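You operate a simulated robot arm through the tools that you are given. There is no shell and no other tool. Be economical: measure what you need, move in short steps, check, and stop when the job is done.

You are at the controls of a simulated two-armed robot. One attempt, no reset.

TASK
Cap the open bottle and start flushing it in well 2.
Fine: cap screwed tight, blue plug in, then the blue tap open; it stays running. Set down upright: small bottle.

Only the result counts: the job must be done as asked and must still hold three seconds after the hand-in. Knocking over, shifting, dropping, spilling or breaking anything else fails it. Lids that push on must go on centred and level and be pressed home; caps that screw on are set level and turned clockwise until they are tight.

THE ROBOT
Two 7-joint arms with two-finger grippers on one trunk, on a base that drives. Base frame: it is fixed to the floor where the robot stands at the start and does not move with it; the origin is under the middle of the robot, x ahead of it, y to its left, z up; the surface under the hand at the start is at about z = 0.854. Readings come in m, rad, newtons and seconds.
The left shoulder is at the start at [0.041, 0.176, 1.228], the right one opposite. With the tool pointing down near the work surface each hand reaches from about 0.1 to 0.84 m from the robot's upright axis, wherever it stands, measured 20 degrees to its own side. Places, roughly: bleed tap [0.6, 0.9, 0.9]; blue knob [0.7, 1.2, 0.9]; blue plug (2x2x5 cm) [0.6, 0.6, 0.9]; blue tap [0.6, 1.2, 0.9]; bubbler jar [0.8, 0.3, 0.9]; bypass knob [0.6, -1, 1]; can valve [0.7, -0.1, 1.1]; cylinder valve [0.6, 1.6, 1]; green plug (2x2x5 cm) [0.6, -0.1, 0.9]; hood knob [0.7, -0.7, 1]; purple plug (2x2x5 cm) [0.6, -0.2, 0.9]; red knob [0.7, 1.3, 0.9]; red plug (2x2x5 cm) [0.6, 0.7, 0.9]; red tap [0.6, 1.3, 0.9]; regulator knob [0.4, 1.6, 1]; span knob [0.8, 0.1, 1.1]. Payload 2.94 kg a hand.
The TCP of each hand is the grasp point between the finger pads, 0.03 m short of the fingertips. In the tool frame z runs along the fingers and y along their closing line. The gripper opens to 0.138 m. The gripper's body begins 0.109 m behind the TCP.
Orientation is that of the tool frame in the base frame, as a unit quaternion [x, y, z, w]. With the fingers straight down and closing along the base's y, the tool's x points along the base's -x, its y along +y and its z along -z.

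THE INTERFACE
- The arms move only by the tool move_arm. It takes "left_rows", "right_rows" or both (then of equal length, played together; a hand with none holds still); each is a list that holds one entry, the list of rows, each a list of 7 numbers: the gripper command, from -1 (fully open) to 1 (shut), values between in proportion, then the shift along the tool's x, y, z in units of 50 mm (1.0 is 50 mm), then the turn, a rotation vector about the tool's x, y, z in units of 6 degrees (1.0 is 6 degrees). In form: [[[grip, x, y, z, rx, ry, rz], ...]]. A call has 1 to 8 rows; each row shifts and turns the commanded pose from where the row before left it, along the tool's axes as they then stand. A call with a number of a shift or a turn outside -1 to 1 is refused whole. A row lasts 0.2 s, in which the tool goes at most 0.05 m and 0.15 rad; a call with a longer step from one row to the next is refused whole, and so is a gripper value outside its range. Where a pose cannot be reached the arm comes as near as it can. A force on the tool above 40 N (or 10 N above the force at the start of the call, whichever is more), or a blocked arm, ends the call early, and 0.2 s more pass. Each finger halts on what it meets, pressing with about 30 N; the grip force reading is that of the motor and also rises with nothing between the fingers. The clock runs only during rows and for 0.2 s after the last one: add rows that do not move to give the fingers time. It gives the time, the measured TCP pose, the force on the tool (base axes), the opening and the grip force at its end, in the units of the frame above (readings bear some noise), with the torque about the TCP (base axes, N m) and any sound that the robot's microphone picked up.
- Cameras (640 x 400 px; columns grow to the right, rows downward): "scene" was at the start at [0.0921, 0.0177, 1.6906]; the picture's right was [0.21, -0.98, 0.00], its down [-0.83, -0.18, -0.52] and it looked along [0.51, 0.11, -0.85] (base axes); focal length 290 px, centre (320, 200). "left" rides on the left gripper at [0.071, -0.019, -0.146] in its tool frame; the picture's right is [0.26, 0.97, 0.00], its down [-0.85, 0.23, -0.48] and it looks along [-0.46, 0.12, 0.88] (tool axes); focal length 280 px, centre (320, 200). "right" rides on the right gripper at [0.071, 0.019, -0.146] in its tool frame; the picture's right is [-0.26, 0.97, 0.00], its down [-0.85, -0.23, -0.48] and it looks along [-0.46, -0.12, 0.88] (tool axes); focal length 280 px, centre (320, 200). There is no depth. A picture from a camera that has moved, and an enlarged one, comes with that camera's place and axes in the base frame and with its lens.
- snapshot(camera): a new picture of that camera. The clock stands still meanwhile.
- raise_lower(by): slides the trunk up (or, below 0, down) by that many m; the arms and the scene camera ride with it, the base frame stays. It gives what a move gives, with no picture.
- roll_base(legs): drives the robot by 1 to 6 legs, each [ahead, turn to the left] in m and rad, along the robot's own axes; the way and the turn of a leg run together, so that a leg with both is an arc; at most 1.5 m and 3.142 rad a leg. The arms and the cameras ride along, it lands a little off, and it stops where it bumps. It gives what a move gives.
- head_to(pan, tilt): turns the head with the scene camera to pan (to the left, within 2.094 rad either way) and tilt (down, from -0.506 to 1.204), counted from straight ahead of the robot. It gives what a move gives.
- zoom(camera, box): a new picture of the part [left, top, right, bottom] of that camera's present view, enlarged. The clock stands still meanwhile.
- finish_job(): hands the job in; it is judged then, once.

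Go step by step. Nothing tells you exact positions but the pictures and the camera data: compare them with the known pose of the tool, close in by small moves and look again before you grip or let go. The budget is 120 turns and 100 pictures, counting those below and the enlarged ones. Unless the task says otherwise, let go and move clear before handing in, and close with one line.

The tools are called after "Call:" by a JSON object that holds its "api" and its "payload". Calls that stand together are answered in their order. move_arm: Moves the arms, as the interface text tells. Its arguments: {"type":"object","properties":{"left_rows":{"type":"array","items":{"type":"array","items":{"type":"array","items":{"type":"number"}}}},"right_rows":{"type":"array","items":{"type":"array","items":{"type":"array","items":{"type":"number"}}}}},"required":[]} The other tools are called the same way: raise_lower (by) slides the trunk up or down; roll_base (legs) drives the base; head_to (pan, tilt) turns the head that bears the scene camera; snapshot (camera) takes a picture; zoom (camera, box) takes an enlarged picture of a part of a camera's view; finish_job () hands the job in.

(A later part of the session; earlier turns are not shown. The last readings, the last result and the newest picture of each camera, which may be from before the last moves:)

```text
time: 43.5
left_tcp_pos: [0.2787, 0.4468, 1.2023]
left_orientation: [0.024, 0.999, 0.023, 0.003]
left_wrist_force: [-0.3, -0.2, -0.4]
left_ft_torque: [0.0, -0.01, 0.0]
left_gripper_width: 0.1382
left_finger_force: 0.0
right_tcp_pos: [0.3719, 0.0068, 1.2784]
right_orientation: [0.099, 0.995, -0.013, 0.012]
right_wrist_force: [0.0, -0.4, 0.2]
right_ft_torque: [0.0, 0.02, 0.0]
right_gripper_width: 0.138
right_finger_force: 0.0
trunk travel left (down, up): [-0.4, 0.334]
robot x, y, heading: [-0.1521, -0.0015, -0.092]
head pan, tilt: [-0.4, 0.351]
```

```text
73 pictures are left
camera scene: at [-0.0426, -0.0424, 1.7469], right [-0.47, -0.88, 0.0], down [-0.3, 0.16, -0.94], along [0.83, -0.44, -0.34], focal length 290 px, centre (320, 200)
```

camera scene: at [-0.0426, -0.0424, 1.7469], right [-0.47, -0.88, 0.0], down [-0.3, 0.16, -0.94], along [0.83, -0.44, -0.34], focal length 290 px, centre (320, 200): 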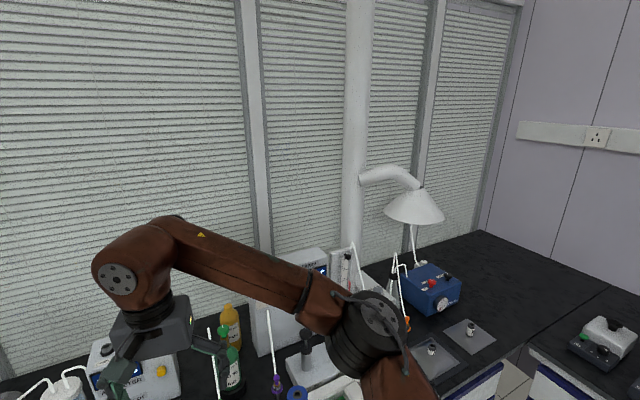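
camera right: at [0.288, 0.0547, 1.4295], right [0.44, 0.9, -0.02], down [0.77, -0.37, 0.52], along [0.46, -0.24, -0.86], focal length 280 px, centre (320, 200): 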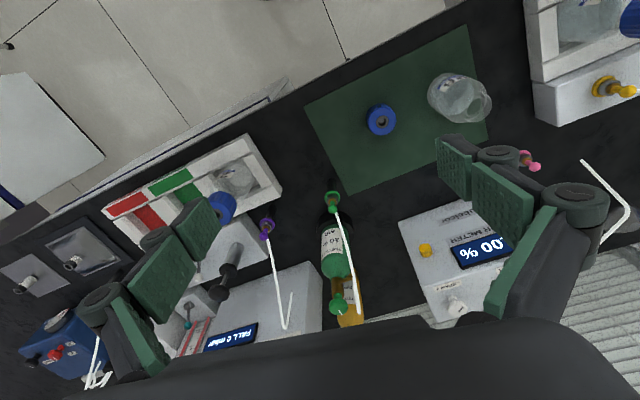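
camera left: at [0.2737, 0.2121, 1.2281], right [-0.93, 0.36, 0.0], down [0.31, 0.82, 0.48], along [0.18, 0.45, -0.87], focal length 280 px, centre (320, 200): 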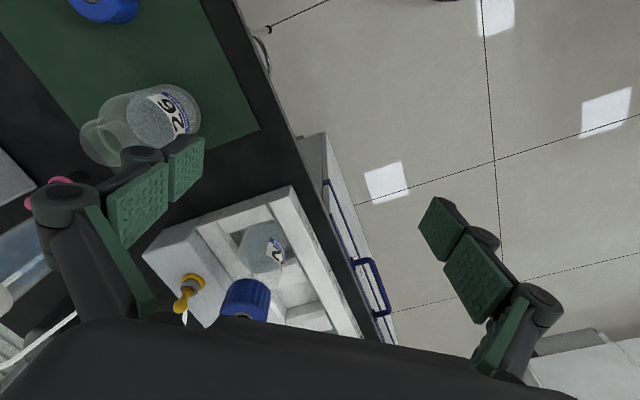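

I see no actual contact; the torso seems to wobble under quick base moves. I'll continue the turn in gentle pieces.

Call:
{"api": "roll_base", "payload": {"legs": [[0, -0.05], [0, -0.05], [0, -0.05]]}}

Call:
{"api": "head_to", "payload": {"pan": 0.4, "tilt": 1.0}}

Call:
{"api": "snapshot", "payload": {"camera": "scene"}}

```text
time: 45.2
left_tcp_pos: [0.3396, 0.3799, 1.2021]
left_orientation: [0.1, 0.995, 0.022, 0.003]
left_wrist_force: [0.7, 0.6, 0.1]
left_ft_torque: [-0.01, 0.03, 0.02]
left_gripper_width: 0.1381
left_finger_force: 0.1
right_tcp_pos: [0.3679, -0.0687, 1.2798]
right_orientation: [0.173, 0.985, -0.015, 0.011]
right_wrist_force: [0.0, -0.5, -0.4]
right_ft_torque: [-0.03, 0.01, -0.01]
right_gripper_width: 0.1381
right_finger_force: 0.1
trunk travel left (down, up): [-0.4, 0.334]
robot x, y, heading: [-0.1488, -0.0043, -0.237]
head pan, tilt: [-0.4, 0.351]
```

```text
time: 46.3
left_tcp_pos: [0.3393, 0.3776, 1.2025]
left_orientation: [0.099, 0.995, 0.022, 0.005]
left_wrist_force: [-0.4, 0.3, -0.7]
left_ft_torque: [0.01, -0.01, 0.01]
left_gripper_width: 0.1379
left_finger_force: 0.1
right_tcp_pos: [0.3665, -0.0706, 1.2795]
right_orientation: [0.173, 0.985, -0.015, 0.01]
right_wrist_force: [-0.1, 0.1, 0.2]
right_ft_torque: [0.01, -0.03, 0.0]
right_gripper_width: 0.1382
right_finger_force: 0.0
trunk travel left (down, up): [-0.4, 0.334]
robot x, y, heading: [-0.152, -0.0009, -0.247]
head pan, tilt: [0.4, 1.0]
```

```text
72 pictures are left
camera scene: at [-0.0565, 0.0085, 1.6922], right [0.16, -0.99, 0.0], down [-0.83, -0.13, -0.54], along [0.53, 0.09, -0.84], focal length 290 px, centre (320, 200)
```

scene: 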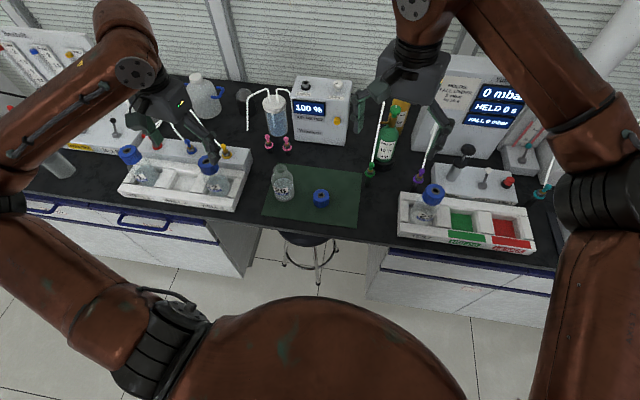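

Base turned nicely and everything stands as before. Now bring the right hand above the cap, levelled.

Call:
{"api": "move_arm", "payload": {"right_rows": [[[-1, -0.18, 0.75, 0.5, -0.25, 0.24, 0], [-1, -0.18, 0.75, 0.5, 0, 0, 0], [-1, -0.18, 0.75, 0.5, 0, 0, 0], [-1, -0.18, 0.75, 0.5, 0, 0, 0], [-1, -0.18, 0.75, 0.5, 0, 0, 0], [-1, 0, 0, 0, 0, 0, 0]]]}}

Call:
{"api": "move_arm", "payload": {"right_rows": [[[-1, 0, 0, 0, 0, 0, -1], [-1, 0, 0, 0, 0, 0, -1], [-1, 0, 0, 0, 0, 0, -1], [-1, 0, 0, 0, 0, 0, -1], [-1, 0, 0, 0, 0, 0, -1], [-1, 0, 0, 0, 0, 0, -1], [-1, 0, 0, 0, 0, 0, -1], [-1, 0, 0, 0, 0, 0, -1]]]}}

Call:
{"api": "snapshot", "payload": {"camera": "right"}}

```text
time: 47.7
left_tcp_pos: [0.3402, 0.3771, 1.2013]
left_orientation: [0.098, 0.995, 0.023, 0.005]
left_wrist_force: [0.3, 0.9, 1.1]
left_ft_torque: [-0.02, 0.05, 0.0]
left_gripper_width: 0.138
left_finger_force: 0.1
right_tcp_pos: [0.4752, 0.0881, 1.1538]
right_orientation: [0.172, 0.985, 0.001, 0.001]
right_wrist_force: [-0.7, 0.1, -0.1]
right_ft_torque: [0.01, 0.0, 0.01]
right_gripper_width: 0.1381
right_finger_force: 0.0
trunk travel left (down, up): [-0.4, 0.334]
robot x, y, heading: [-0.1513, 0.0016, -0.242]
head pan, tilt: [0.4, 1.0]
```

```text
time: 49.5
left_tcp_pos: [0.3401, 0.3778, 1.2023]
left_orientation: [0.099, 0.995, 0.022, 0.005]
left_wrist_force: [0.6, -0.2, -0.2]
left_ft_torque: [-0.02, 0.01, 0.01]
left_gripper_width: 0.1379
left_finger_force: 0.0
right_tcp_pos: [0.4665, 0.0871, 1.1521]
right_orientation: [-0.218, 0.976, 0.0, 0.002]
right_wrist_force: [0.7, 0.2, -0.4]
right_ft_torque: [0.0, 0.0, -0.01]
right_gripper_width: 0.1379
right_finger_force: 0.0
right hand out of reach, approached as far as the arm can: row 8
trunk travel left (down, up): [-0.4, 0.334]
robot x, y, heading: [-0.1509, 0.0006, -0.239]
head pan, tilt: [0.4, 1.0]
```

```text
71 pictures are left
camera right: at [0.3939, 0.0741, 1.2986], right [-0.17, 0.99, 0.0], down [0.86, 0.15, 0.48], along [0.47, 0.08, -0.88], focal length 280 px, centre (320, 200)
```

right: 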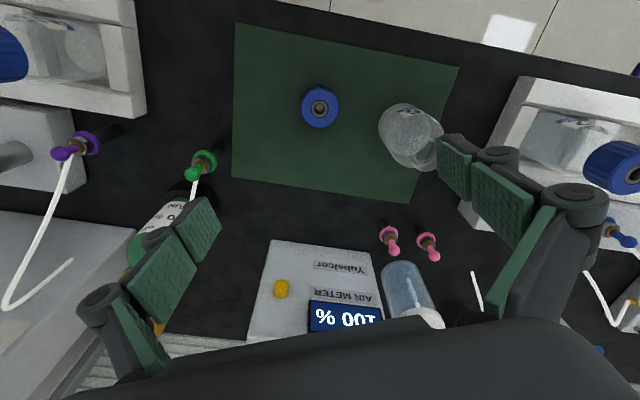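

The cap is exactly under the right TCP. Partly close the fingers and descend around it.

Call:
{"api": "move_arm", "payload": {"right_rows": [[[-0.3, 0, 0, 0.5, 0, 0, 1], [-0.3, 0, 0, 0.5, 0, 0, 0], [-0.3, 0, 0, 0.8, 0, 0, 0], [-0.3, 0, 0, 0.8, 0, 0, 0], [-0.3, 0, 0, 0.8, 0, 0, 0], [-0.3, 0, 0, 0.8, 0, 0, 0], [-0.3, 0, 0, 0.5, 0, 0, 0], [-0.3, 0, 0, 0, 0, 0, 0]]]}}

Call:
{"api": "snapshot", "payload": {"camera": "right"}}

```text
time: 51.3
left_tcp_pos: [0.3395, 0.3773, 1.2039]
left_orientation: [0.099, 0.995, 0.022, 0.005]
left_wrist_force: [0.7, 0.3, 0.4]
left_ft_torque: [-0.01, 0.0, 0.01]
left_gripper_width: 0.1379
left_finger_force: 0.0
right_tcp_pos: [0.467, 0.0874, 0.9169]
right_orientation: [-0.165, 0.986, 0.0, 0.002]
right_wrist_force: [-0.1, -0.6, 0.2]
right_ft_torque: [0.02, 0.01, -0.01]
right_gripper_width: 0.0897
right_finger_force: 0.0
trunk travel left (down, up): [-0.4, 0.334]
robot x, y, heading: [-0.1443, -0.0011, -0.242]
head pan, tilt: [0.4, 1.0]
```

```text
70 pictures are left
camera right: at [0.3939, 0.0822, 1.0633], right [-0.07, 1.0, 0.0], down [0.88, 0.06, 0.48], along [0.48, 0.03, -0.88], focal length 280 px, centre (320, 200)
```

right: 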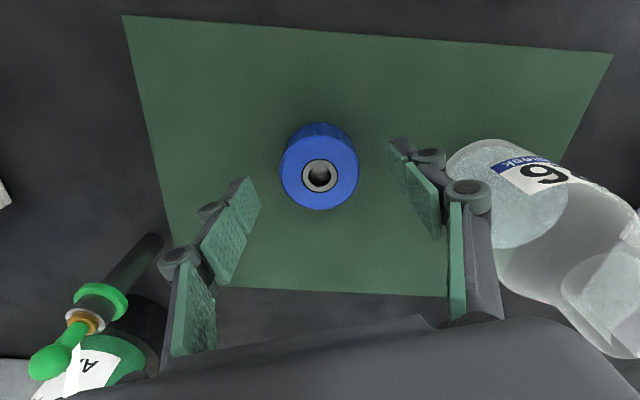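

Centred. Go down the last 27 mm and close on the cap.

Call:
{"api": "move_arm", "payload": {"right_rows": [[[-0.3, 0, 0, 0.3, 0, 0, 0], [-0.3, 0, 0, 0.24, 0, 0, 0], [1, 0, 0, 0, 0, 0, 0], [1, 0, 0, 0, 0, 0, 0], [1, 0, 0, 0, 0, 0, 0], [1, 0, 0, 0, 0, 0, 0], [1, 0, 0, 0, 0, 0, 0]]]}}

Call:
{"api": "snapshot", "payload": {"camera": "right"}}

```text
time: 52.9
left_tcp_pos: [0.3392, 0.3774, 1.2027]
left_orientation: [0.099, 0.995, 0.022, 0.005]
left_wrist_force: [0.1, -0.8, 0.3]
left_ft_torque: [-0.02, 0.02, 0.0]
left_gripper_width: 0.138
left_finger_force: 0.0
right_tcp_pos: [0.4694, 0.0862, 0.8904]
right_orientation: [-0.165, 0.986, 0.0, 0.002]
right_wrist_force: [0.1, -0.1, -0.4]
right_ft_torque: [0.03, 0.03, 0.0]
right_gripper_width: 0.0529
right_finger_force: 30.4
trunk travel left (down, up): [-0.4, 0.334]
robot x, y, heading: [-0.1515, 0.0019, -0.239]
head pan, tilt: [0.4, 1.0]
```

```text
69 pictures are left
camera right: at [0.3943, 0.0823, 1.0364], right [-0.07, 1.0, 0.0], down [0.88, 0.06, 0.48], along [0.48, 0.03, -0.88], focal length 280 px, centre (320, 200)
```

right: 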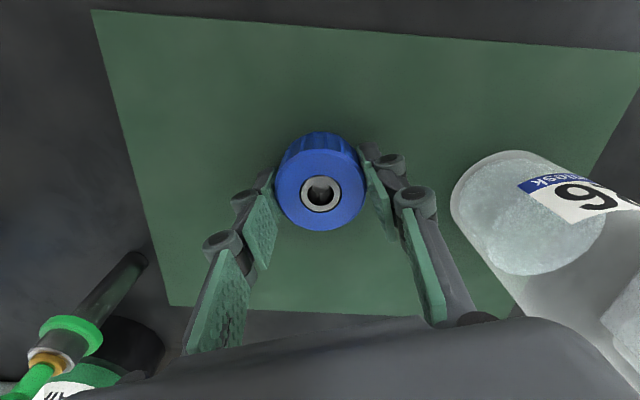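

Cap is gripped (0.053 m). Lift it clear and tilt the left hand for the bottle hold.

Call:
{"api": "move_arm", "payload": {"right_rows": [[[1, 0, 0, -0.7, 0, 0, 0], [1, 0, 0, -0.7, 0, 0, 0], [1, 0, 0, -0.7, 0, 0, 0], [1, 0, 0, -0.7, 0, 0, 0], [1, 0, -0.5, -0.7, 0, 0, 0], [1, 0, -0.5, -0.7, 0, 0, 0], [1, 0, -0.5, -0.6, 0, 0, 0], [1, 0, 0, 0, 0, 0, 0]]], "left_rows": [[[-1, 0, 0, 0, 0, 0, 1], [-1, 0, 0, 0, 0, 0, 1], [-1, 0, 0, 0, 0, -1, 0.3], [-1, 0, 0, 0, 0, -1, 0], [-1, 0, 0, 0, 0, -1, 0], [-1, 0, 0, 0, 0, -1, 0], [-1, 0, 0, 0, 0, -1, 0], [-1, 0, 0, 0, 0, -1, 0]]]}}

Call:
{"api": "move_arm", "payload": {"left_rows": [[[-1, 0, 0, 0, 0, -1, 0], [-1, 0, 0, 0, 0, -1, 0], [-1, 0, 0, 0, 0, -1, 0], [-1, 0, 0, 0, 0, 0, 0]]]}}

```text
time: 54.7
left_tcp_pos: [0.3389, 0.3789, 1.2022]
left_orientation: [0.214, 0.927, -0.046, 0.304]
left_wrist_force: [-0.2, 0.6, 0.0]
left_ft_torque: [-0.05, -0.03, -0.01]
left_gripper_width: 0.1379
left_finger_force: 0.0
right_tcp_pos: [0.4923, 0.0176, 1.1312]
right_orientation: [-0.165, 0.986, 0.0, 0.002]
right_wrist_force: [0.4, 0.6, 0.4]
right_ft_torque: [-0.04, -0.02, -0.03]
right_gripper_width: 0.0533
right_finger_force: 30.3
trunk travel left (down, up): [-0.4, 0.334]
robot x, y, heading: [-0.1522, 0.0003, -0.237]
head pan, tilt: [0.4, 1.0]
```

```text
time: 55.7
left_tcp_pos: [0.3438, 0.3893, 1.2032]
left_orientation: [0.198, 0.88, -0.076, 0.425]
left_wrist_force: [-0.6, 0.5, -0.2]
left_ft_torque: [-0.03, -0.01, -0.03]
left_gripper_width: 0.1383
left_finger_force: 0.0
left hand out of reach, approached as far as the arm can: row 2, 3
right_tcp_pos: [0.4925, 0.0172, 1.1301]
right_orientation: [-0.164, 0.986, 0.001, 0.002]
right_wrist_force: [0.4, 0.4, -0.3]
right_ft_torque: [-0.06, -0.01, -0.03]
right_gripper_width: 0.0536
right_finger_force: 30.1
trunk travel left (down, up): [-0.4, 0.334]
robot x, y, heading: [-0.1479, -0.0029, -0.237]
head pan, tilt: [0.4, 1.0]
```

Left tilt about 40° down is fine for holding. Move it to the pre-grasp.

Call:
{"api": "move_arm", "payload": {"left_rows": [[[-1, 0.357, -0.37, 0.65, 0, 0, 0], [-1, 0.357, -0.37, 0.65, 0, 0, 0], [-1, 0.357, -0.37, 0.65, 0, 0, 0], [-1, 0.357, -0.37, 0.65, 0, 0, 0], [-1, 0.357, -0.37, 0.65, 0, 0, 0], [-1, 0.357, -0.37, 0.65, 0, 0, 0], [-1, 0, 0, 0, 0, 0, 0]]]}}

Call:
{"api": "snapshot", "payload": {"camera": "left"}}

Call:
{"api": "snapshot", "payload": {"camera": "scene"}}

```text
time: 57.3
left_tcp_pos: [0.3726, 0.375, 1.1579]
left_orientation: [0.198, 0.881, -0.076, 0.423]
left_wrist_force: [-0.1, -0.6, 0.7]
left_ft_torque: [0.01, 0.02, -0.02]
left_gripper_width: 0.1377
left_finger_force: 0.0
left hand out of reach, approached as far as the arm can: row 1, 2, 3, 4, 5, 6
right_tcp_pos: [0.4917, 0.0169, 1.1292]
right_orientation: [-0.165, 0.986, 0.0, 0.002]
right_wrist_force: [-0.6, -0.1, -0.2]
right_ft_torque: [0.0, -0.02, -0.01]
right_gripper_width: 0.0535
right_finger_force: 30.3
trunk travel left (down, up): [-0.4, 0.334]
robot x, y, heading: [-0.1501, 0.0019, -0.241]
head pan, tilt: [0.4, 1.0]
```

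```text
68 pictures are left
camera left: at [0.2197, 0.4212, 1.1936], right [0.25, 0.95, -0.17], down [0.23, 0.11, 0.97], along [0.94, -0.28, -0.19], focal length 280 px, centre (320, 200)
```

left: 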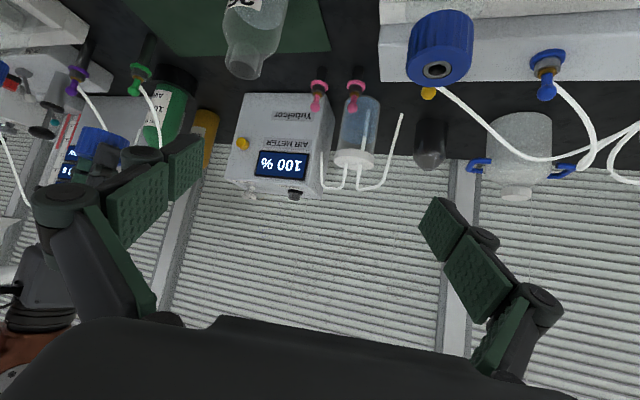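

```text
67 pictures are left
camera scene: at [-0.0566, 0.0092, 1.6922], right [0.16, -0.99, 0.0], down [-0.83, -0.14, -0.54], along [0.53, 0.09, -0.84], focal length 290 px, centre (320, 200)
```

scene: 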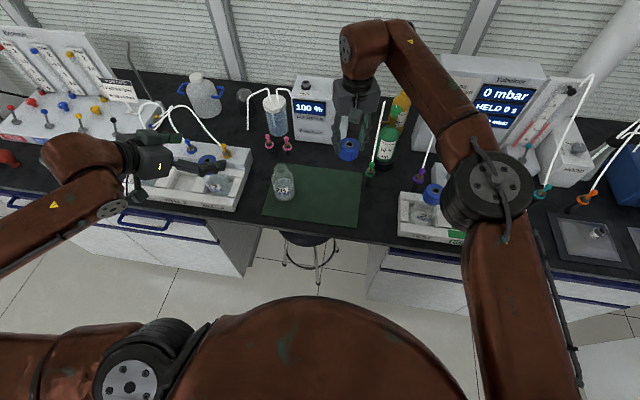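

The left arm still won't come across. I'll test whether the right hand reaches above the bottle, to decide how much further to turn.

Call:
{"api": "move_arm", "payload": {"right_rows": [[[1, 0, 0.8, 0, 0, 0, 0], [1, 0, 0.8, 0, 0, 0, 0], [1, -0.2, 0.8, 0, 0, 0, 0], [1, -0.2, 0.8, 0, 0, 0, 0], [1, -0.2, 0.8, 0, 0, 0, 0], [1, 0, 0, 0, 0, 0, 0]]]}}

```text
time: 58.7
left_tcp_pos: [0.3726, 0.3753, 1.1595]
left_orientation: [0.198, 0.881, -0.077, 0.423]
left_wrist_force: [0.5, 0.3, 0.2]
left_ft_torque: [0.01, 0.02, 0.02]
left_gripper_width: 0.1379
left_finger_force: 0.0
right_tcp_pos: [0.4317, 0.1711, 1.142]
right_orientation: [-0.165, 0.986, 0.001, 0.003]
right_wrist_force: [-0.1, 0.0, -0.1]
right_ft_torque: [-0.01, -0.01, -0.03]
right_gripper_width: 0.0535
right_finger_force: 30.3
right hand out of reach, approached as far as the arm can: row 3, 4, 5
trunk travel left (down, up): [-0.4, 0.334]
robot x, y, heading: [-0.1516, -0.0041, -0.241]
head pan, tilt: [0.4, 1.0]
```

The limit seems tied to wrist yaw. I'll unwind the right wrist clockwise and retry toward the bottle.

Call:
{"api": "move_arm", "payload": {"right_rows": [[[1, 0, 0, 0, 0, 0, 1], [1, 0, 0, 0, 0, 0, 1], [1, 0, 0, 0, 0, 0, 1], [1, 0, 0, 0, 0, 0, 1], [1, -0.5, 0.4, 0, 0, 0, 0], [1, -0.5, 0.5, 0, 0, 0, 0], [1, 0, 0, 0, 0, 0, 0]]]}}

```text
time: 60.3
left_tcp_pos: [0.3728, 0.375, 1.1588]
left_orientation: [0.199, 0.881, -0.077, 0.423]
left_wrist_force: [0.0, -0.1, 0.6]
left_ft_torque: [0.0, 0.0, 0.0]
left_gripper_width: 0.1381
left_finger_force: 0.2
right_tcp_pos: [0.4324, 0.1718, 1.1408]
right_orientation: [0.044, 0.999, 0.001, 0.001]
right_wrist_force: [0.8, -0.8, 0.0]
right_ft_torque: [0.0, 0.01, 0.01]
right_gripper_width: 0.0536
right_finger_force: 30.4
right hand out of reach, approached as far as the arm can: row 5, 6
trunk travel left (down, up): [-0.4, 0.334]
robot x, y, heading: [-0.1468, 0.0006, -0.237]
head pan, tilt: [0.4, 1.0]
```

Right hand is at its own cross-body limit. I'll park it back to the right with the cap, un-tilt the left hand, and test the left's reach tool-down along a wider, higher path.

Call:
{"api": "move_arm", "payload": {"right_rows": [[[1, 0, -0.9, 0, 0, 0, 0], [1, 0, -0.9, 0, 0, 0, 0], [1, 0, -0.9, 0, 0, 0, 0], [1, 0, -0.9, 0, 0, 0, 0], [1, 0, -0.9, 0, 0, 0, 0], [1, 0, 0, 0, 0, 0, 0], [1, 0, 0, 0, 0, 0, 0], [1, 0, 0, 0, 0, 0, 0]]], "left_rows": [[[-1, 0, 0, -0.3, 0, 1, 0], [-1, 0, 0, -0.3, 0, 1, 0], [-1, 0, 0, -0.3, 0, 1, 0], [-1, 0, 0, 0, 0, 1, 0], [-1, 0, 0, 0, 0, 1, 0], [-1, 0, 0, 0, 0, 1, 0], [-1, 0, 0, 0, 0, 1, 0], [-1, 0, 0, 0, 0, 1, 0]]]}}

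Call:
{"api": "move_arm", "payload": {"left_rows": [[[-1, -0.8, 0, -0.3, 0, 0, -1], [-1, -0.8, 0, 0, 0, 0, -1], [-1, -0.8, 0, 0, 0, 0, -1], [-1, -0.8, 0, 0, 0, 0, -1], [-1, 0, -0.8, 0, 0, 0, 0], [-1, 0, -0.8, 0, 0, 0, 0], [-1, 0, -0.8, 0, 0, 0, 0]]]}}

Call:
{"api": "snapshot", "payload": {"camera": "scene"}}

```text
time: 62.1
left_tcp_pos: [0.3444, 0.3869, 1.1913]
left_orientation: [0.211, 0.977, 0.012, 0.028]
left_wrist_force: [0.5, -0.7, -0.1]
left_ft_torque: [0.03, 0.01, 0.0]
left_gripper_width: 0.1379
left_finger_force: 0.0
right_tcp_pos: [0.4098, -0.0536, 1.14]
right_orientation: [0.044, 0.999, 0.001, 0.002]
right_wrist_force: [0.5, 0.2, 0.5]
right_ft_torque: [0.01, 0.0, -0.01]
right_gripper_width: 0.0536
right_finger_force: 29.6
trunk travel left (down, up): [-0.4, 0.334]
robot x, y, heading: [-0.1503, -0.0006, -0.24]
head pan, tilt: [0.4, 1.0]
```

```text
time: 63.7
left_tcp_pos: [0.4947, 0.2242, 1.212]
left_orientation: [0.002, 1.0, 0.005, 0.029]
left_wrist_force: [0.9, 0.9, 0.7]
left_ft_torque: [0.01, 0.01, 0.03]
left_gripper_width: 0.1381
left_finger_force: 0.0
right_tcp_pos: [0.4095, -0.0543, 1.1395]
right_orientation: [0.044, 0.999, 0.001, 0.002]
right_wrist_force: [-0.1, -0.8, -0.7]
right_ft_torque: [0.0, 0.03, -0.03]
right_gripper_width: 0.0538
right_finger_force: 29.8
trunk travel left (down, up): [-0.4, 0.334]
robot x, y, heading: [-0.1487, 0.0002, -0.24]
head pan, tilt: [0.4, 1.0]
```

```text
66 pictures are left
camera scene: at [-0.0561, 0.0082, 1.6921], right [0.16, -0.99, 0.0], down [-0.83, -0.14, -0.54], along [0.53, 0.09, -0.84], focal length 290 px, centre (320, 200)
```

scene: 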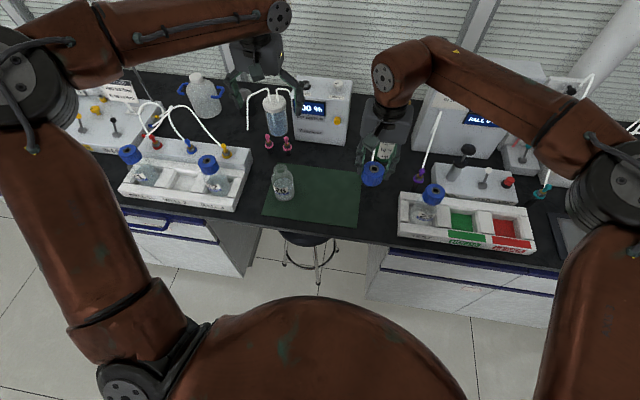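

Now the left arm is in a good posture above the bottle, mirroring the right. Better plan: the right hand holds the bottle from the free right side and the left hand screws the cap, so I first set the cap back on the mat for the left hand.

Call:
{"api": "move_arm", "payload": {"right_rows": [[[1, -0.26, 0.8, 0, 0, 0, 0], [1, -0.26, 0.8, 0, 0, 0, 0], [1, -0.26, 0.8, 0, 0, 0, 0], [1, 0, 0, 0.9, 0, 0, 0], [1, 0, 0, 0.9, 0, 0, 0], [1, 0, 0, 0.9, 0, 0, 0], [1, 0, 0, 0.9, 0, 0, 0], [1, 0, 0, 0.6, 0, 0, 0]]], "left_rows": [[[-1, 0, 0.5, 0, 0, 0, 0], [-1, 0, 0.5, 0, 0, 0, 0], [-1, 0, 0.5, 0, 0, 0, 0], [-1, 0, 0.5, 0, 0, 0, 0], [-1, 0, 0, 0, 0, 0, 0], [-1, 0, 0, 0, 0, 0, 0], [-1, 0, 0, 0, 0, 0, 0], [-1, 0, 0, 0, 0, 0, 0]]]}}

Call:
{"api": "snapshot", "payload": {"camera": "right"}}

```text
time: 65.5
left_tcp_pos: [0.4971, 0.3257, 1.2143]
left_orientation: [0.004, 1.0, 0.005, 0.03]
left_wrist_force: [-0.2, -0.1, 0.7]
left_ft_torque: [-0.03, 0.03, -0.02]
left_gripper_width: 0.1381
left_finger_force: 0.1
right_tcp_pos: [0.4612, 0.0659, 0.929]
right_orientation: [0.043, 0.999, 0.002, 0.002]
right_wrist_force: [-0.3, -0.8, -0.5]
right_ft_torque: [-0.01, 0.01, 0.03]
right_gripper_width: 0.0535
right_finger_force: 29.8
trunk travel left (down, up): [-0.4, 0.334]
robot x, y, heading: [-0.1484, -0.0001, -0.241]
head pan, tilt: [0.4, 1.0]
```

```text
65 pictures are left
camera right: at [0.3913, 0.0906, 1.0761], right [0.35, 0.94, 0.0], down [0.82, -0.3, 0.48], along [0.45, -0.16, -0.88], focal length 280 px, centre (320, 200)
```

right: 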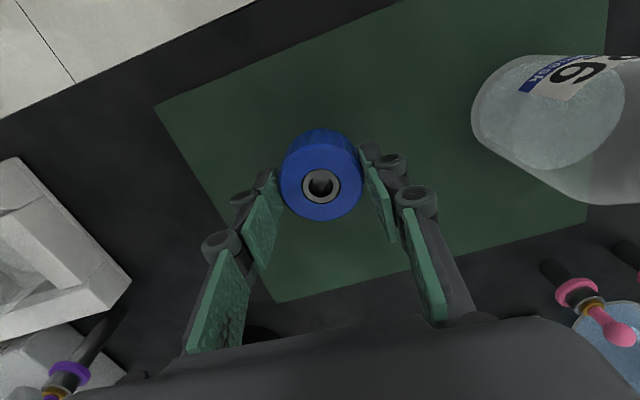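

Call:
{"api": "move_arm", "payload": {"right_rows": [[[1, 0, 0, 0.5, 0, 0, 0], [1, 0, 0, 0.24, 0, 0, 0], [1, 0, 0, 0, 0, 0, 0], [0, 0, 0, 0, 0, 0, 0], [-0.3, 0, 0, 0, 0, 0, 0], [-0.3, 0, 0, 0, 0, 0, 0], [-0.3, 0, 0, 0, 0, 0, 0]]]}}

Call:
{"api": "move_arm", "payload": {"right_rows": [[[-0.3, 0, 0, -0.5, 0, 0, 0], [-0.3, 0, 0, -0.9, 0, 0, 0], [-0.3, 0, 0, -0.9, 0, 0, 0], [-0.3, 0, -0.5, -0.8, 0, 0, 0], [-0.3, 0, -0.9, -0.4, 0, 0, 0], [-0.3, 0, -0.9, -0.4, 0, 0, 0], [-0.3, 0, -0.9, 0, 0, 0, 0], [-0.3, 0, -0.9, 0, 0, 0, 0]]]}}

Call:
{"api": "snapshot", "payload": {"camera": "scene"}}

```text
time: 67.1
left_tcp_pos: [0.4957, 0.3258, 1.2148]
left_orientation: [0.006, 1.0, 0.004, 0.03]
left_wrist_force: [-0.8, -0.3, -0.4]
left_ft_torque: [-0.01, -0.01, -0.03]
left_gripper_width: 0.1379
left_finger_force: 0.1
right_tcp_pos: [0.4602, 0.0645, 0.893]
right_orientation: [0.044, 0.999, 0.001, 0.002]
right_wrist_force: [-0.9, -0.5, 0.3]
right_ft_torque: [0.06, -0.02, -0.04]
right_gripper_width: 0.0897
right_finger_force: 0.1
trunk travel left (down, up): [-0.4, 0.334]
robot x, y, heading: [-0.152, 0.001, -0.239]
head pan, tilt: [0.4, 1.0]
```

```text
time: 68.9
left_tcp_pos: [0.4957, 0.3236, 1.2147]
left_orientation: [0.004, 1.0, 0.006, 0.031]
left_wrist_force: [-0.4, 0.0, 0.7]
left_ft_torque: [0.04, 0.02, 0.02]
left_gripper_width: 0.138
left_finger_force: 0.0
right_tcp_pos: [0.4416, -0.1428, 1.0888]
right_orientation: [0.043, 0.999, 0.002, 0.001]
right_wrist_force: [0.7, -1.1, -0.2]
right_ft_torque: [0.06, -0.03, 0.0]
right_gripper_width: 0.0899
right_finger_force: 0.0
trunk travel left (down, up): [-0.4, 0.334]
robot x, y, heading: [-0.1522, 0.0014, -0.24]
head pan, tilt: [0.4, 1.0]
```

```text
64 pictures are left
camera scene: at [-0.0574, 0.0061, 1.6922], right [0.16, -0.99, 0.0], down [-0.83, -0.13, -0.54], along [0.53, 0.09, -0.84], focal length 290 px, centre (320, 200)
```

scene: 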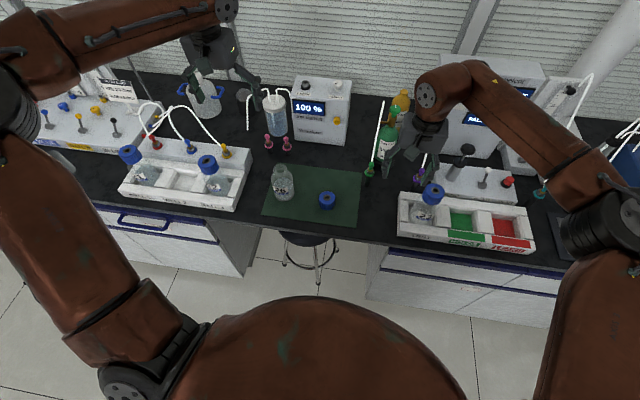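

Cap sits on the mat at about (0.46, 0.065). Move the left hand above it, levelled, then wind counter-clockwise.

Call:
{"api": "move_arm", "payload": {"left_rows": [[[-1, 0.12, -0.86, 0, 0.1, 0.6, 0], [-1, 0.12, -0.86, 0, 0, 0, 0], [-1, 0.12, -0.86, 0, 0, 0, 0], [-1, 0.12, -0.86, 0, 0, 0, 0], [-1, 0.12, -0.86, 0, 0, 0, 0], [-1, 0.12, -0.86, 0, 0, 0, 0], [-1, 0, 0, 0, 0, 0, -1], [-1, 0, 0, 0, 0, 0, -1]]], "right_rows": [[[-1, 0, -0.3, 0, 0, 0, 1], [-1, 0, 0, 0, 0, 0, 1], [-1, 0, 0, 0, 0, 0, 1], [-1, 0, 0, 0, 0, 0, 1], [-1, 0, 0, 0, 0, 0, 1], [-1, 0, 0, 0, 0, 0, 1], [-1, 0, 0, 0, 0, 0, 1], [-1, 0, 0, 0, 0, 0, 1]]]}}

Call:
{"api": "move_arm", "payload": {"left_rows": [[[-1, 0, 0, 0.4, 0, 0, -1], [-1, 0, 0, 0.4, 0, 0, -1], [-1, 0, 0, 0.4, 0, 0, -1], [-1, 0, 0, 0.4, 0, 0, -1], [-1, 0, 0, 0.4, 0, 0, -1], [-1, 0, 0, 0.4, 0, 0, -1], [-1, 0, 0, 0.4, 0, 0, -1], [-1, 0, 0, 0, 0, 0, -1]]], "right_rows": [[[-1, 0, 0, 0, 0, 0, 1], [-1, 0, 0, 0, 0, 0, 1], [-1, 0, 0, 0, 0, 0, 1], [-1, 0, 0, 0, 0, 0, 1], [-1, 0, 0, 0, 0, 0, 1], [-1, 0, 0, 0, 0, 0, 1], [-1, 0, 0, 0, 0, 0, 0.1], [-1, 0, 0, 0, 0, 0, 0]]]}}

Call:
{"api": "snapshot", "payload": {"camera": "left"}}

```text
time: 70.7
left_tcp_pos: [0.4637, 0.1328, 1.2125]
left_orientation: [-0.102, 0.995, 0.001, -0.001]
left_wrist_force: [0.4, -0.5, 0.8]
left_ft_torque: [0.01, -0.01, -0.01]
left_gripper_width: 0.1379
left_finger_force: 0.2
left hand out of reach, approached as far as the arm can: row 5, 6
right_tcp_pos: [0.4405, -0.1549, 1.0889]
right_orientation: [0.447, 0.894, 0.002, 0.001]
right_wrist_force: [-0.7, 0.3, 0.3]
right_ft_torque: [0.04, -0.03, 0.01]
right_gripper_width: 0.138
right_finger_force: 0.0
trunk travel left (down, up): [-0.4, 0.334]
robot x, y, heading: [-0.1508, -0.002, -0.242]
head pan, tilt: [0.4, 1.0]
```

```text
time: 72.5
left_tcp_pos: [0.4614, 0.1336, 1.0726]
left_orientation: [-0.498, 0.867, 0.0, 0.0]
left_wrist_force: [0.6, -0.3, -0.1]
left_ft_torque: [-0.03, 0.01, 0.0]
left_gripper_width: 0.138
left_finger_force: 0.1
right_tcp_pos: [0.4405, -0.1554, 1.0868]
right_orientation: [0.705, 0.709, 0.002, 0.0]
right_wrist_force: [-0.2, -0.4, -0.8]
right_ft_torque: [0.06, 0.0, 0.02]
right_gripper_width: 0.1381
right_finger_force: 0.1
trunk travel left (down, up): [-0.4, 0.334]
robot x, y, heading: [-0.1504, 0.0003, -0.235]
head pan, tilt: [0.4, 1.0]
```

```text
63 pictures are left
camera left: at [0.4424, 0.0629, 1.2167], right [-0.97, 0.26, 0.0], down [0.23, 0.85, 0.48], along [0.12, 0.46, -0.88], focal length 280 px, centre (320, 200)
```

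left: 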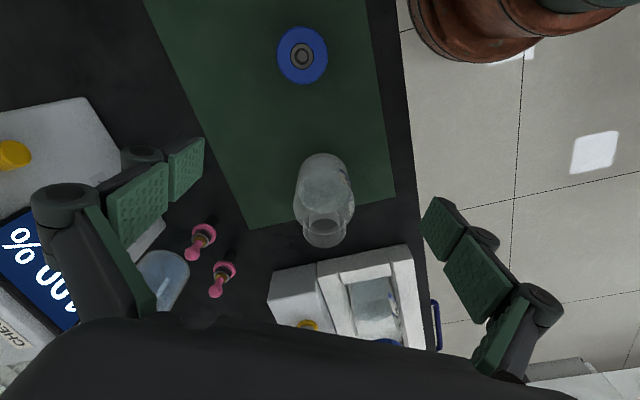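

Left can come no further than about y 0.13 here (about 0.27 in the robot's own frame). I'll turn the base a little more to the right for the cap pick-up, after raising the hands for clearance.

Call:
{"api": "move_arm", "payload": {"right_rows": [[[-1, 0, 0, -0.8, 0, 0, 0], [-1, 0, 0, -0.8, 0, 0, 0], [-1, 0, 0, -0.8, 0, 0, 0], [-1, 0, 0, 0, 0, 0, 0]]], "left_rows": [[[-1, 0, 0, -0.5, 0, 0, 0], [-1, 0, 0, -0.5, 0, 0, 0], [-1, 0, 0, 0, 0, 0, 0], [-1, 0, 0, 0, 0, 0, 0]]]}}

Call:
{"api": "roll_base", "payload": {"legs": [[0, -0.05], [0, -0.05], [0, -0.04]]}}

Call:
{"api": "snapshot", "payload": {"camera": "left"}}

```text
time: 73.5
left_tcp_pos: [0.4622, 0.1333, 1.1225]
left_orientation: [-0.497, 0.868, 0.002, -0.001]
left_wrist_force: [-0.3, 0.4, -0.7]
left_ft_torque: [-0.01, 0.04, -0.02]
left_gripper_width: 0.1381
left_finger_force: 0.1
right_tcp_pos: [0.44, -0.1554, 1.208]
right_orientation: [0.705, 0.709, 0.002, 0.0]
right_wrist_force: [-0.3, 0.6, 0.7]
right_ft_torque: [0.03, 0.04, -0.01]
right_gripper_width: 0.138
right_finger_force: 0.1
trunk travel left (down, up): [-0.4, 0.334]
robot x, y, heading: [-0.1479, 0.0016, -0.243]
head pan, tilt: [0.4, 1.0]
```

```text
time: 75.1
left_tcp_pos: [0.4755, 0.0506, 1.1219]
left_orientation: [-0.435, 0.9, 0.0, -0.001]
left_wrist_force: [0.3, 0.2, 0.9]
left_ft_torque: [-0.05, -0.01, 0.01]
left_gripper_width: 0.1378
left_finger_force: 0.0
right_tcp_pos: [0.4125, -0.2334, 1.2076]
right_orientation: [0.753, 0.658, 0.001, 0.002]
right_wrist_force: [0.6, -0.1, -0.2]
right_ft_torque: [-0.03, 0.03, 0.0]
right_gripper_width: 0.1379
right_finger_force: 0.0
trunk travel left (down, up): [-0.4, 0.334]
robot x, y, heading: [-0.1461, -0.0016, -0.38]
head pan, tilt: [0.4, 1.0]
```

```text
62 pictures are left
camera left: at [0.4468, -0.0184, 1.2665], right [-0.92, 0.39, 0.0], down [0.35, 0.81, 0.47], along [0.19, 0.44, -0.88], focal length 280 px, centre (320, 200)
```

left: 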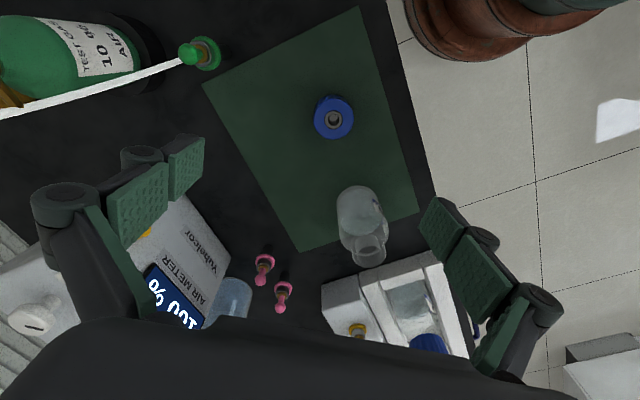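

Cap is about 20 mm off along the closing line. Shift, wind a bit more, and descend.

Call:
{"api": "move_arm", "payload": {"left_rows": [[[-0.3, 0, 0.41, 0.2, 0, 0, 0], [-0.3, 0, 0, 0.5, 0, 0, -1], [-0.3, 0, 0, 0.5, 0, 0, -1], [-0.3, 0, 0, 0.5, 0, 0, -1], [-0.3, 0, 0, 0.5, 0, 0, -1], [-0.3, 0, 0, 0.5, 0, 0, -1], [-0.3, 0, 0, 0.5, 0, 0, -1], [-0.3, 0, 0, 0.5, 0, 0, -1]]]}}

Call:
{"api": "snapshot", "payload": {"camera": "left"}}

```text
time: 76.9
left_tcp_pos: [0.4442, 0.0826, 0.9498]
left_orientation: [0.729, -0.684, 0.001, 0.001]
left_wrist_force: [-0.1, 0.1, 0.6]
left_ft_torque: [-0.01, -0.01, 0.01]
left_gripper_width: 0.0899
left_finger_force: 0.0
left hand out of reach, approached as far as the arm can: row 6, 7, 8
right_tcp_pos: [0.4124, -0.2346, 1.2079]
right_orientation: [0.752, 0.659, 0.001, 0.001]
right_wrist_force: [0.3, -0.2, -0.2]
right_ft_torque: [0.02, 0.04, -0.03]
right_gripper_width: 0.1378
right_finger_force: 0.0
trunk travel left (down, up): [-0.4, 0.334]
robot x, y, heading: [-0.1533, 0.0021, -0.377]
head pan, tilt: [0.4, 1.0]
```

```text
61 pictures are left
camera left: at [0.4681, 0.0133, 1.0952], right [-0.95, -0.32, 0.0], down [-0.28, 0.83, 0.47], along [-0.15, 0.45, -0.88], focal length 280 px, centre (320, 200)
```

left: 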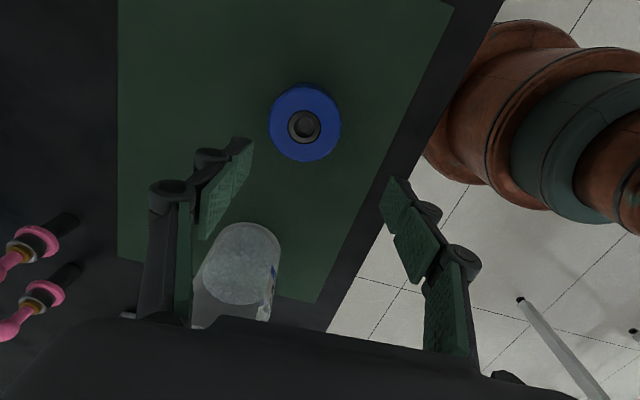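

Counter-clockwise limit is reached at about 94°. Back off 12° and re-centre.

Call:
{"api": "move_arm", "payload": {"left_rows": [[[-0.3, 0, 0, 0, 0, 0, 1], [-0.3, 0, 0, 0, 0, 0, 1], [-0.3, 0.31, -0.39, 0, 0, 0, 0], [-0.3, 0, 0, 0, 0, 0, 0]]]}}

Call:
{"api": "snapshot", "payload": {"camera": "left"}}

```text
time: 77.9
left_tcp_pos: [0.453, 0.0796, 0.9613]
left_orientation: [-0.653, 0.757, 0.001, 0.0]
left_wrist_force: [0.0, 0.4, 0.1]
left_ft_torque: [0.01, -0.01, -0.01]
left_gripper_width: 0.0896
left_finger_force: 0.1
left hand out of reach, approached as far as the arm can: row 3
right_tcp_pos: [0.4133, -0.2369, 1.2088]
right_orientation: [0.752, 0.659, 0.003, 0.001]
right_wrist_force: [0.1, 0.7, 0.0]
right_ft_torque: [-0.02, 0.0, 0.03]
right_gripper_width: 0.1379
right_finger_force: 0.1
trunk travel left (down, up): [-0.4, 0.334]
robot x, y, heading: [-0.1517, -0.0005, -0.378]
head pan, tilt: [0.4, 1.0]
```

```text
60 pictures are left
camera left: at [0.4595, 0.0069, 1.1058], right [-0.99, -0.12, 0.0], down [-0.1, 0.87, 0.48], along [-0.06, 0.47, -0.88], focal length 280 px, centre (320, 200)
```

left: 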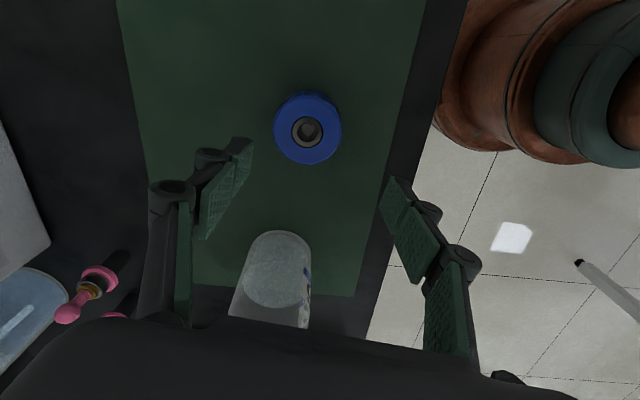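

Call:
{"api": "roll_base", "payload": {"legs": [[0, -0.05], [0, -0.05]]}}

```text
time: 79.1
left_tcp_pos: [0.457, 0.0222, 0.9596]
left_orientation: [-0.616, 0.788, 0.0, 0.0]
left_wrist_force: [0.1, -0.2, 0.2]
left_ft_torque: [-0.01, 0.04, -0.02]
left_gripper_width: 0.0898
left_finger_force: 0.1
right_tcp_pos: [0.3878, -0.2889, 1.2082]
right_orientation: [0.784, 0.621, 0.001, 0.001]
right_wrist_force: [0.0, -0.6, -0.2]
right_ft_torque: [-0.01, 0.02, 0.04]
right_gripper_width: 0.1382
right_finger_force: 0.1
trunk travel left (down, up): [-0.4, 0.334]
robot x, y, heading: [-0.1519, -0.0005, -0.473]
head pan, tilt: [0.4, 1.0]
```

Call:
{"api": "move_arm", "payload": {"left_rows": [[[-0.3, -0.42, 0.06, 0, 0, 0, 0], [-0.3, -0.42, 0.06, 0, 0, 0, 0], [-0.3, 0, 0, 0.5, 0, 0, 0], [-0.3, 0, 0, 0.3, 0, 0, 0], [-0.3, 0, 0, 0, 0, 0, 0]]]}}

Call:
{"api": "snapshot", "payload": {"camera": "left"}}

```text
time: 80.3
left_tcp_pos: [0.4602, 0.0623, 0.9211]
left_orientation: [-0.615, 0.788, 0.001, -0.001]
left_wrist_force: [-0.4, -0.6, 0.5]
left_ft_torque: [-0.03, 0.02, 0.01]
left_gripper_width: 0.0897
left_finger_force: 0.1
right_tcp_pos: [0.3877, -0.2908, 1.2075]
right_orientation: [0.784, 0.621, 0.003, 0.002]
right_wrist_force: [-0.1, 0.8, 0.1]
right_ft_torque: [0.0, -0.03, -0.01]
right_gripper_width: 0.1381
right_finger_force: 0.0
trunk travel left (down, up): [-0.4, 0.334]
robot x, y, heading: [-0.1523, 0.0031, -0.473]
head pan, tilt: [0.4, 1.0]
```

```text
59 pictures are left
camera left: at [0.4615, -0.0117, 1.0662], right [-1.0, -0.02, 0.0], down [-0.02, 0.88, 0.48], along [-0.01, 0.48, -0.88], focal length 280 px, centre (320, 200)
```

left: 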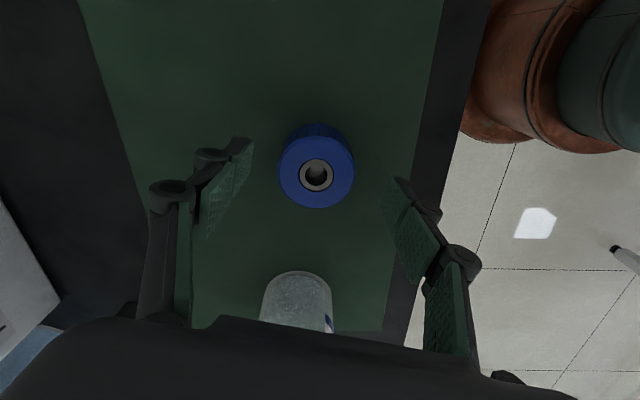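

Centred within 3 mm. Descend and grip the cap.

Call:
{"api": "move_arm", "payload": {"left_rows": [[[-0.3, -0.05, 0, 0.3, 0, 0, 0], [-0.3, 0, 0, 0.3, 0, 0, 0], [1, 0, 0, 0, 0, 0, 0], [1, 0, 0, 0, 0, 0, 0], [1, 0, 0, 0, 0, 0, 0], [1, 0, 0, 0, 0, 0, 0], [1, 0, 0, 0, 0, 0, 0]]]}}

Call:
{"api": "move_arm", "payload": {"left_rows": [[[1, 0, 0, -0.8, 0, 0, 0], [1, 0, 0, -0.8, 0, 0, 0], [1, 0, 0, -0.8, 0, 0, 0], [1, 0, 0, -0.8, 0, 0, 0], [1, 0, 0, -0.8, 0, 0, 0], [1, 0, 0, -0.5, 0, 0, 0], [1, 0, 0, 0, 0, 0, 0]]]}}

```text
time: 81.9
left_tcp_pos: [0.4583, 0.0703, 0.8988]
left_orientation: [-0.616, 0.788, -0.001, -0.001]
left_wrist_force: [0.6, -0.3, 2.7]
left_ft_torque: [-0.11, 0.03, -0.01]
left_gripper_width: 0.0529
left_finger_force: 29.9
left hand out of reach, approached as far as the arm can: row 2
right_tcp_pos: [0.386, -0.2895, 1.2082]
right_orientation: [0.783, 0.621, 0.002, 0.001]
right_wrist_force: [-0.3, 0.5, 0.1]
right_ft_torque: [-0.02, -0.03, -0.01]
right_gripper_width: 0.1379
right_finger_force: 0.2
trunk travel left (down, up): [-0.4, 0.334]
robot x, y, heading: [-0.1505, -0.0007, -0.479]
head pan, tilt: [0.4, 1.0]
```

```text
time: 83.5
left_tcp_pos: [0.4575, 0.072, 1.1222]
left_orientation: [-0.614, 0.789, 0.001, 0.0]
left_wrist_force: [1.1, -0.1, -0.6]
left_ft_torque: [0.01, -0.01, -0.03]
left_gripper_width: 0.053
left_finger_force: 29.6
right_tcp_pos: [0.3863, -0.2901, 1.2079]
right_orientation: [0.784, 0.621, 0.002, 0.001]
right_wrist_force: [-0.8, 0.2, -0.5]
right_ft_torque: [-0.02, 0.02, 0.0]
right_gripper_width: 0.1379
right_finger_force: 0.0
trunk travel left (down, up): [-0.4, 0.334]
robot x, y, heading: [-0.1495, -0.0006, -0.479]
head pan, tilt: [0.4, 1.0]
```

Cap held by the left hand. Turn the base back left so the bottle lies where both hands reach.

Call:
{"api": "roll_base", "payload": {"legs": [[0, 0.05], [0, 0.05], [0, 0.05], [0, 0.05], [0, 0.05], [0, 0.03]]}}

Call:
{"api": "snapshot", "payload": {"camera": "left"}}

Call:
{"api": "snapshot", "payload": {"camera": "right"}}

```text
time: 86.3
left_tcp_pos: [0.4147, 0.2359, 1.123]
left_orientation: [0.719, -0.695, -0.001, 0.0]
left_wrist_force: [0.6, -0.5, -0.2]
left_ft_torque: [0.04, 0.02, 0.0]
left_gripper_width: 0.0528
left_finger_force: 30.3
right_tcp_pos: [0.4466, -0.1313, 1.2083]
right_orientation: [0.689, 0.724, 0.003, -0.001]
right_wrist_force: [0.1, 0.4, 0.4]
right_ft_torque: [0.03, 0.01, 0.04]
right_gripper_width: 0.1386
right_finger_force: 0.1
trunk travel left (down, up): [-0.4, 0.334]
robot x, y, heading: [-0.1527, 0.0008, -0.196]
head pan, tilt: [0.4, 1.0]
```

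```text
58 pictures are left
camera left: at [0.4349, 0.1649, 1.2669], right [-0.96, -0.3, 0.0], down [-0.26, 0.84, 0.48], along [-0.14, 0.46, -0.88], focal length 280 px, centre (320, 200)
```

left: 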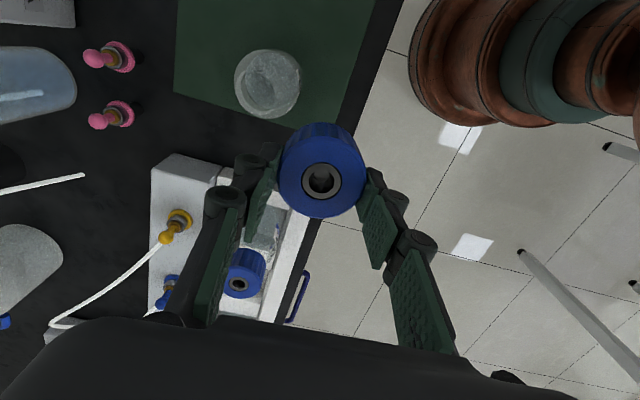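

```text
57 pictures are left
camera right: at [0.461, -0.0598, 1.3552], right [0.98, -0.21, 0.0], down [-0.19, -0.86, 0.47], along [-0.1, -0.46, -0.88], focal length 280 px, centre (320, 200)
```

right: 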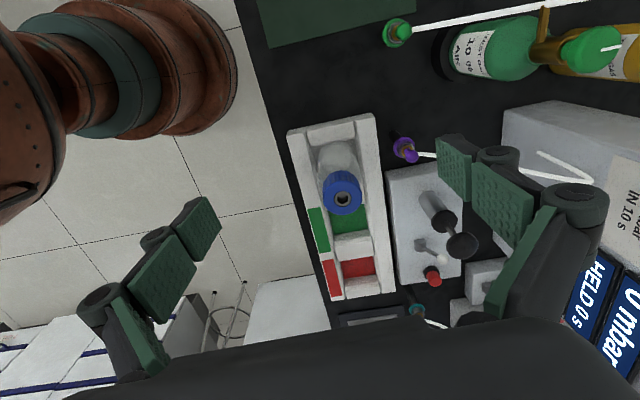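

Left cap is centred in the grip. Move the left hand a bit aside and up while tilting the right hand to point toward the bottle.

Call:
{"api": "move_arm", "payload": {"left_rows": [[[1, -0.6, 0, -0.5, 0, 0, 0], [1, -0.6, 0, -0.5, 0, 0, 0], [1, -0.3, 0, -0.5, 0, 0, 0], [1, 0, 0, 0, 0, 0, 0], [1, 0, 0, 0, 0, 0, 0], [1, 0, 0, 0, 0, 0, 0], [1, 0, 0, 0, 0, 0, 0], [1, 0, 0, 0, 0, 0, 0]]], "right_rows": [[[-1, 0, 0, 0, 0, 1, 0], [-1, 0, 0, 0, 0, 1, 0], [-1, 0, 0, 0, 0, 1, 0], [-1, 0, 0, 0, 0, 1, 0], [-1, 0, 0, 0, 0, 1, 0], [-1, 0, 0, 0, 0, 1, 0], [-1, 0, 0, 0, 0, 1, 0], [-1, 0, 0, 0, 0, 1, 0]]]}}

Call:
{"api": "move_arm", "payload": {"right_rows": [[[-1, 0, 0, 0, 0, 1, 0], [-1, 0, 0, 0, 0, 0.3, 0], [-1, -0.6, 0, 0.4, 0, 0, 0], [-1, -0.6, 0, 0.4, 0, 0, 0], [-1, -0.6, 0, 0.4, 0, 0, 0], [-1, 0, 0, 0, 0, 0, 0]]]}}

Call:
{"api": "snapshot", "payload": {"camera": "right"}}

Call:
{"api": "snapshot", "payload": {"camera": "scene"}}

```text
time: 88.2
left_tcp_pos: [0.412, 0.311, 1.1968]
left_orientation: [0.719, -0.695, -0.001, 0.001]
left_wrist_force: [0.3, -1.1, -0.1]
left_ft_torque: [0.02, -0.02, 0.0]
left_gripper_width: 0.0526
left_finger_force: 29.7
right_tcp_pos: [0.446, -0.1306, 1.2072]
right_orientation: [0.629, 0.662, 0.283, -0.294]
right_wrist_force: [-0.2, 0.3, 0.7]
right_ft_torque: [0.03, 0.0, 0.01]
right_gripper_width: 0.138
right_finger_force: 0.1
trunk travel left (down, up): [-0.4, 0.334]
robot x, y, heading: [-0.1544, 0.0016, -0.199]
head pan, tilt: [0.4, 1.0]
```

```text
time: 89.5
left_tcp_pos: [0.4109, 0.3126, 1.1966]
left_orientation: [0.719, -0.695, 0.0, 0.0]
left_wrist_force: [-0.6, 0.4, -0.3]
left_ft_torque: [0.02, 0.0, 0.01]
left_gripper_width: 0.0528
left_finger_force: 29.8
right_tcp_pos: [0.4479, -0.1306, 1.0996]
right_orientation: [0.608, 0.641, 0.325, -0.339]
right_wrist_force: [-1.5, 0.6, 0.5]
right_ft_torque: [-0.02, -0.03, 0.01]
right_gripper_width: 0.1383
right_finger_force: 0.1
trunk travel left (down, up): [-0.4, 0.334]
robot x, y, heading: [-0.1512, 0.004, -0.195]
head pan, tilt: [0.4, 1.0]
```

```text
56 pictures are left
camera right: at [0.4698, -0.2107, 1.2421], right [0.97, -0.1, -0.21], down [-0.18, -0.88, -0.44], along [-0.14, 0.46, -0.87], focal length 280 px, centre (320, 200)
```

right: 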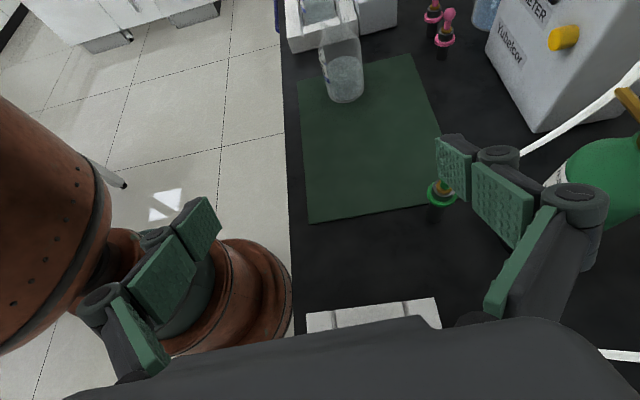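

```text
55 pictures are left
camera scene: at [-0.0576, 0.0123, 1.6922], right [0.2, -0.98, 0.0], down [-0.82, -0.17, -0.54], along [0.53, 0.11, -0.84], focal length 290 px, centre (320, 200)
```

scene: 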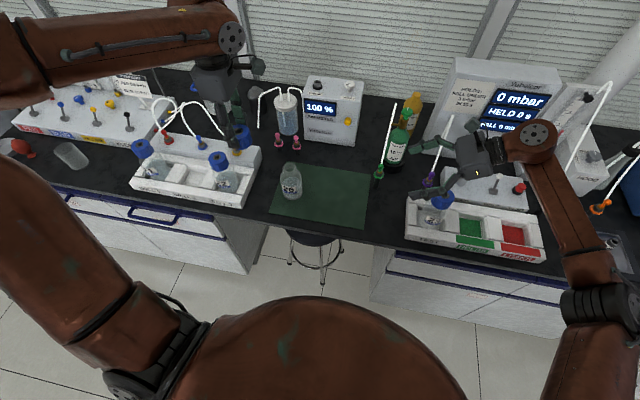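

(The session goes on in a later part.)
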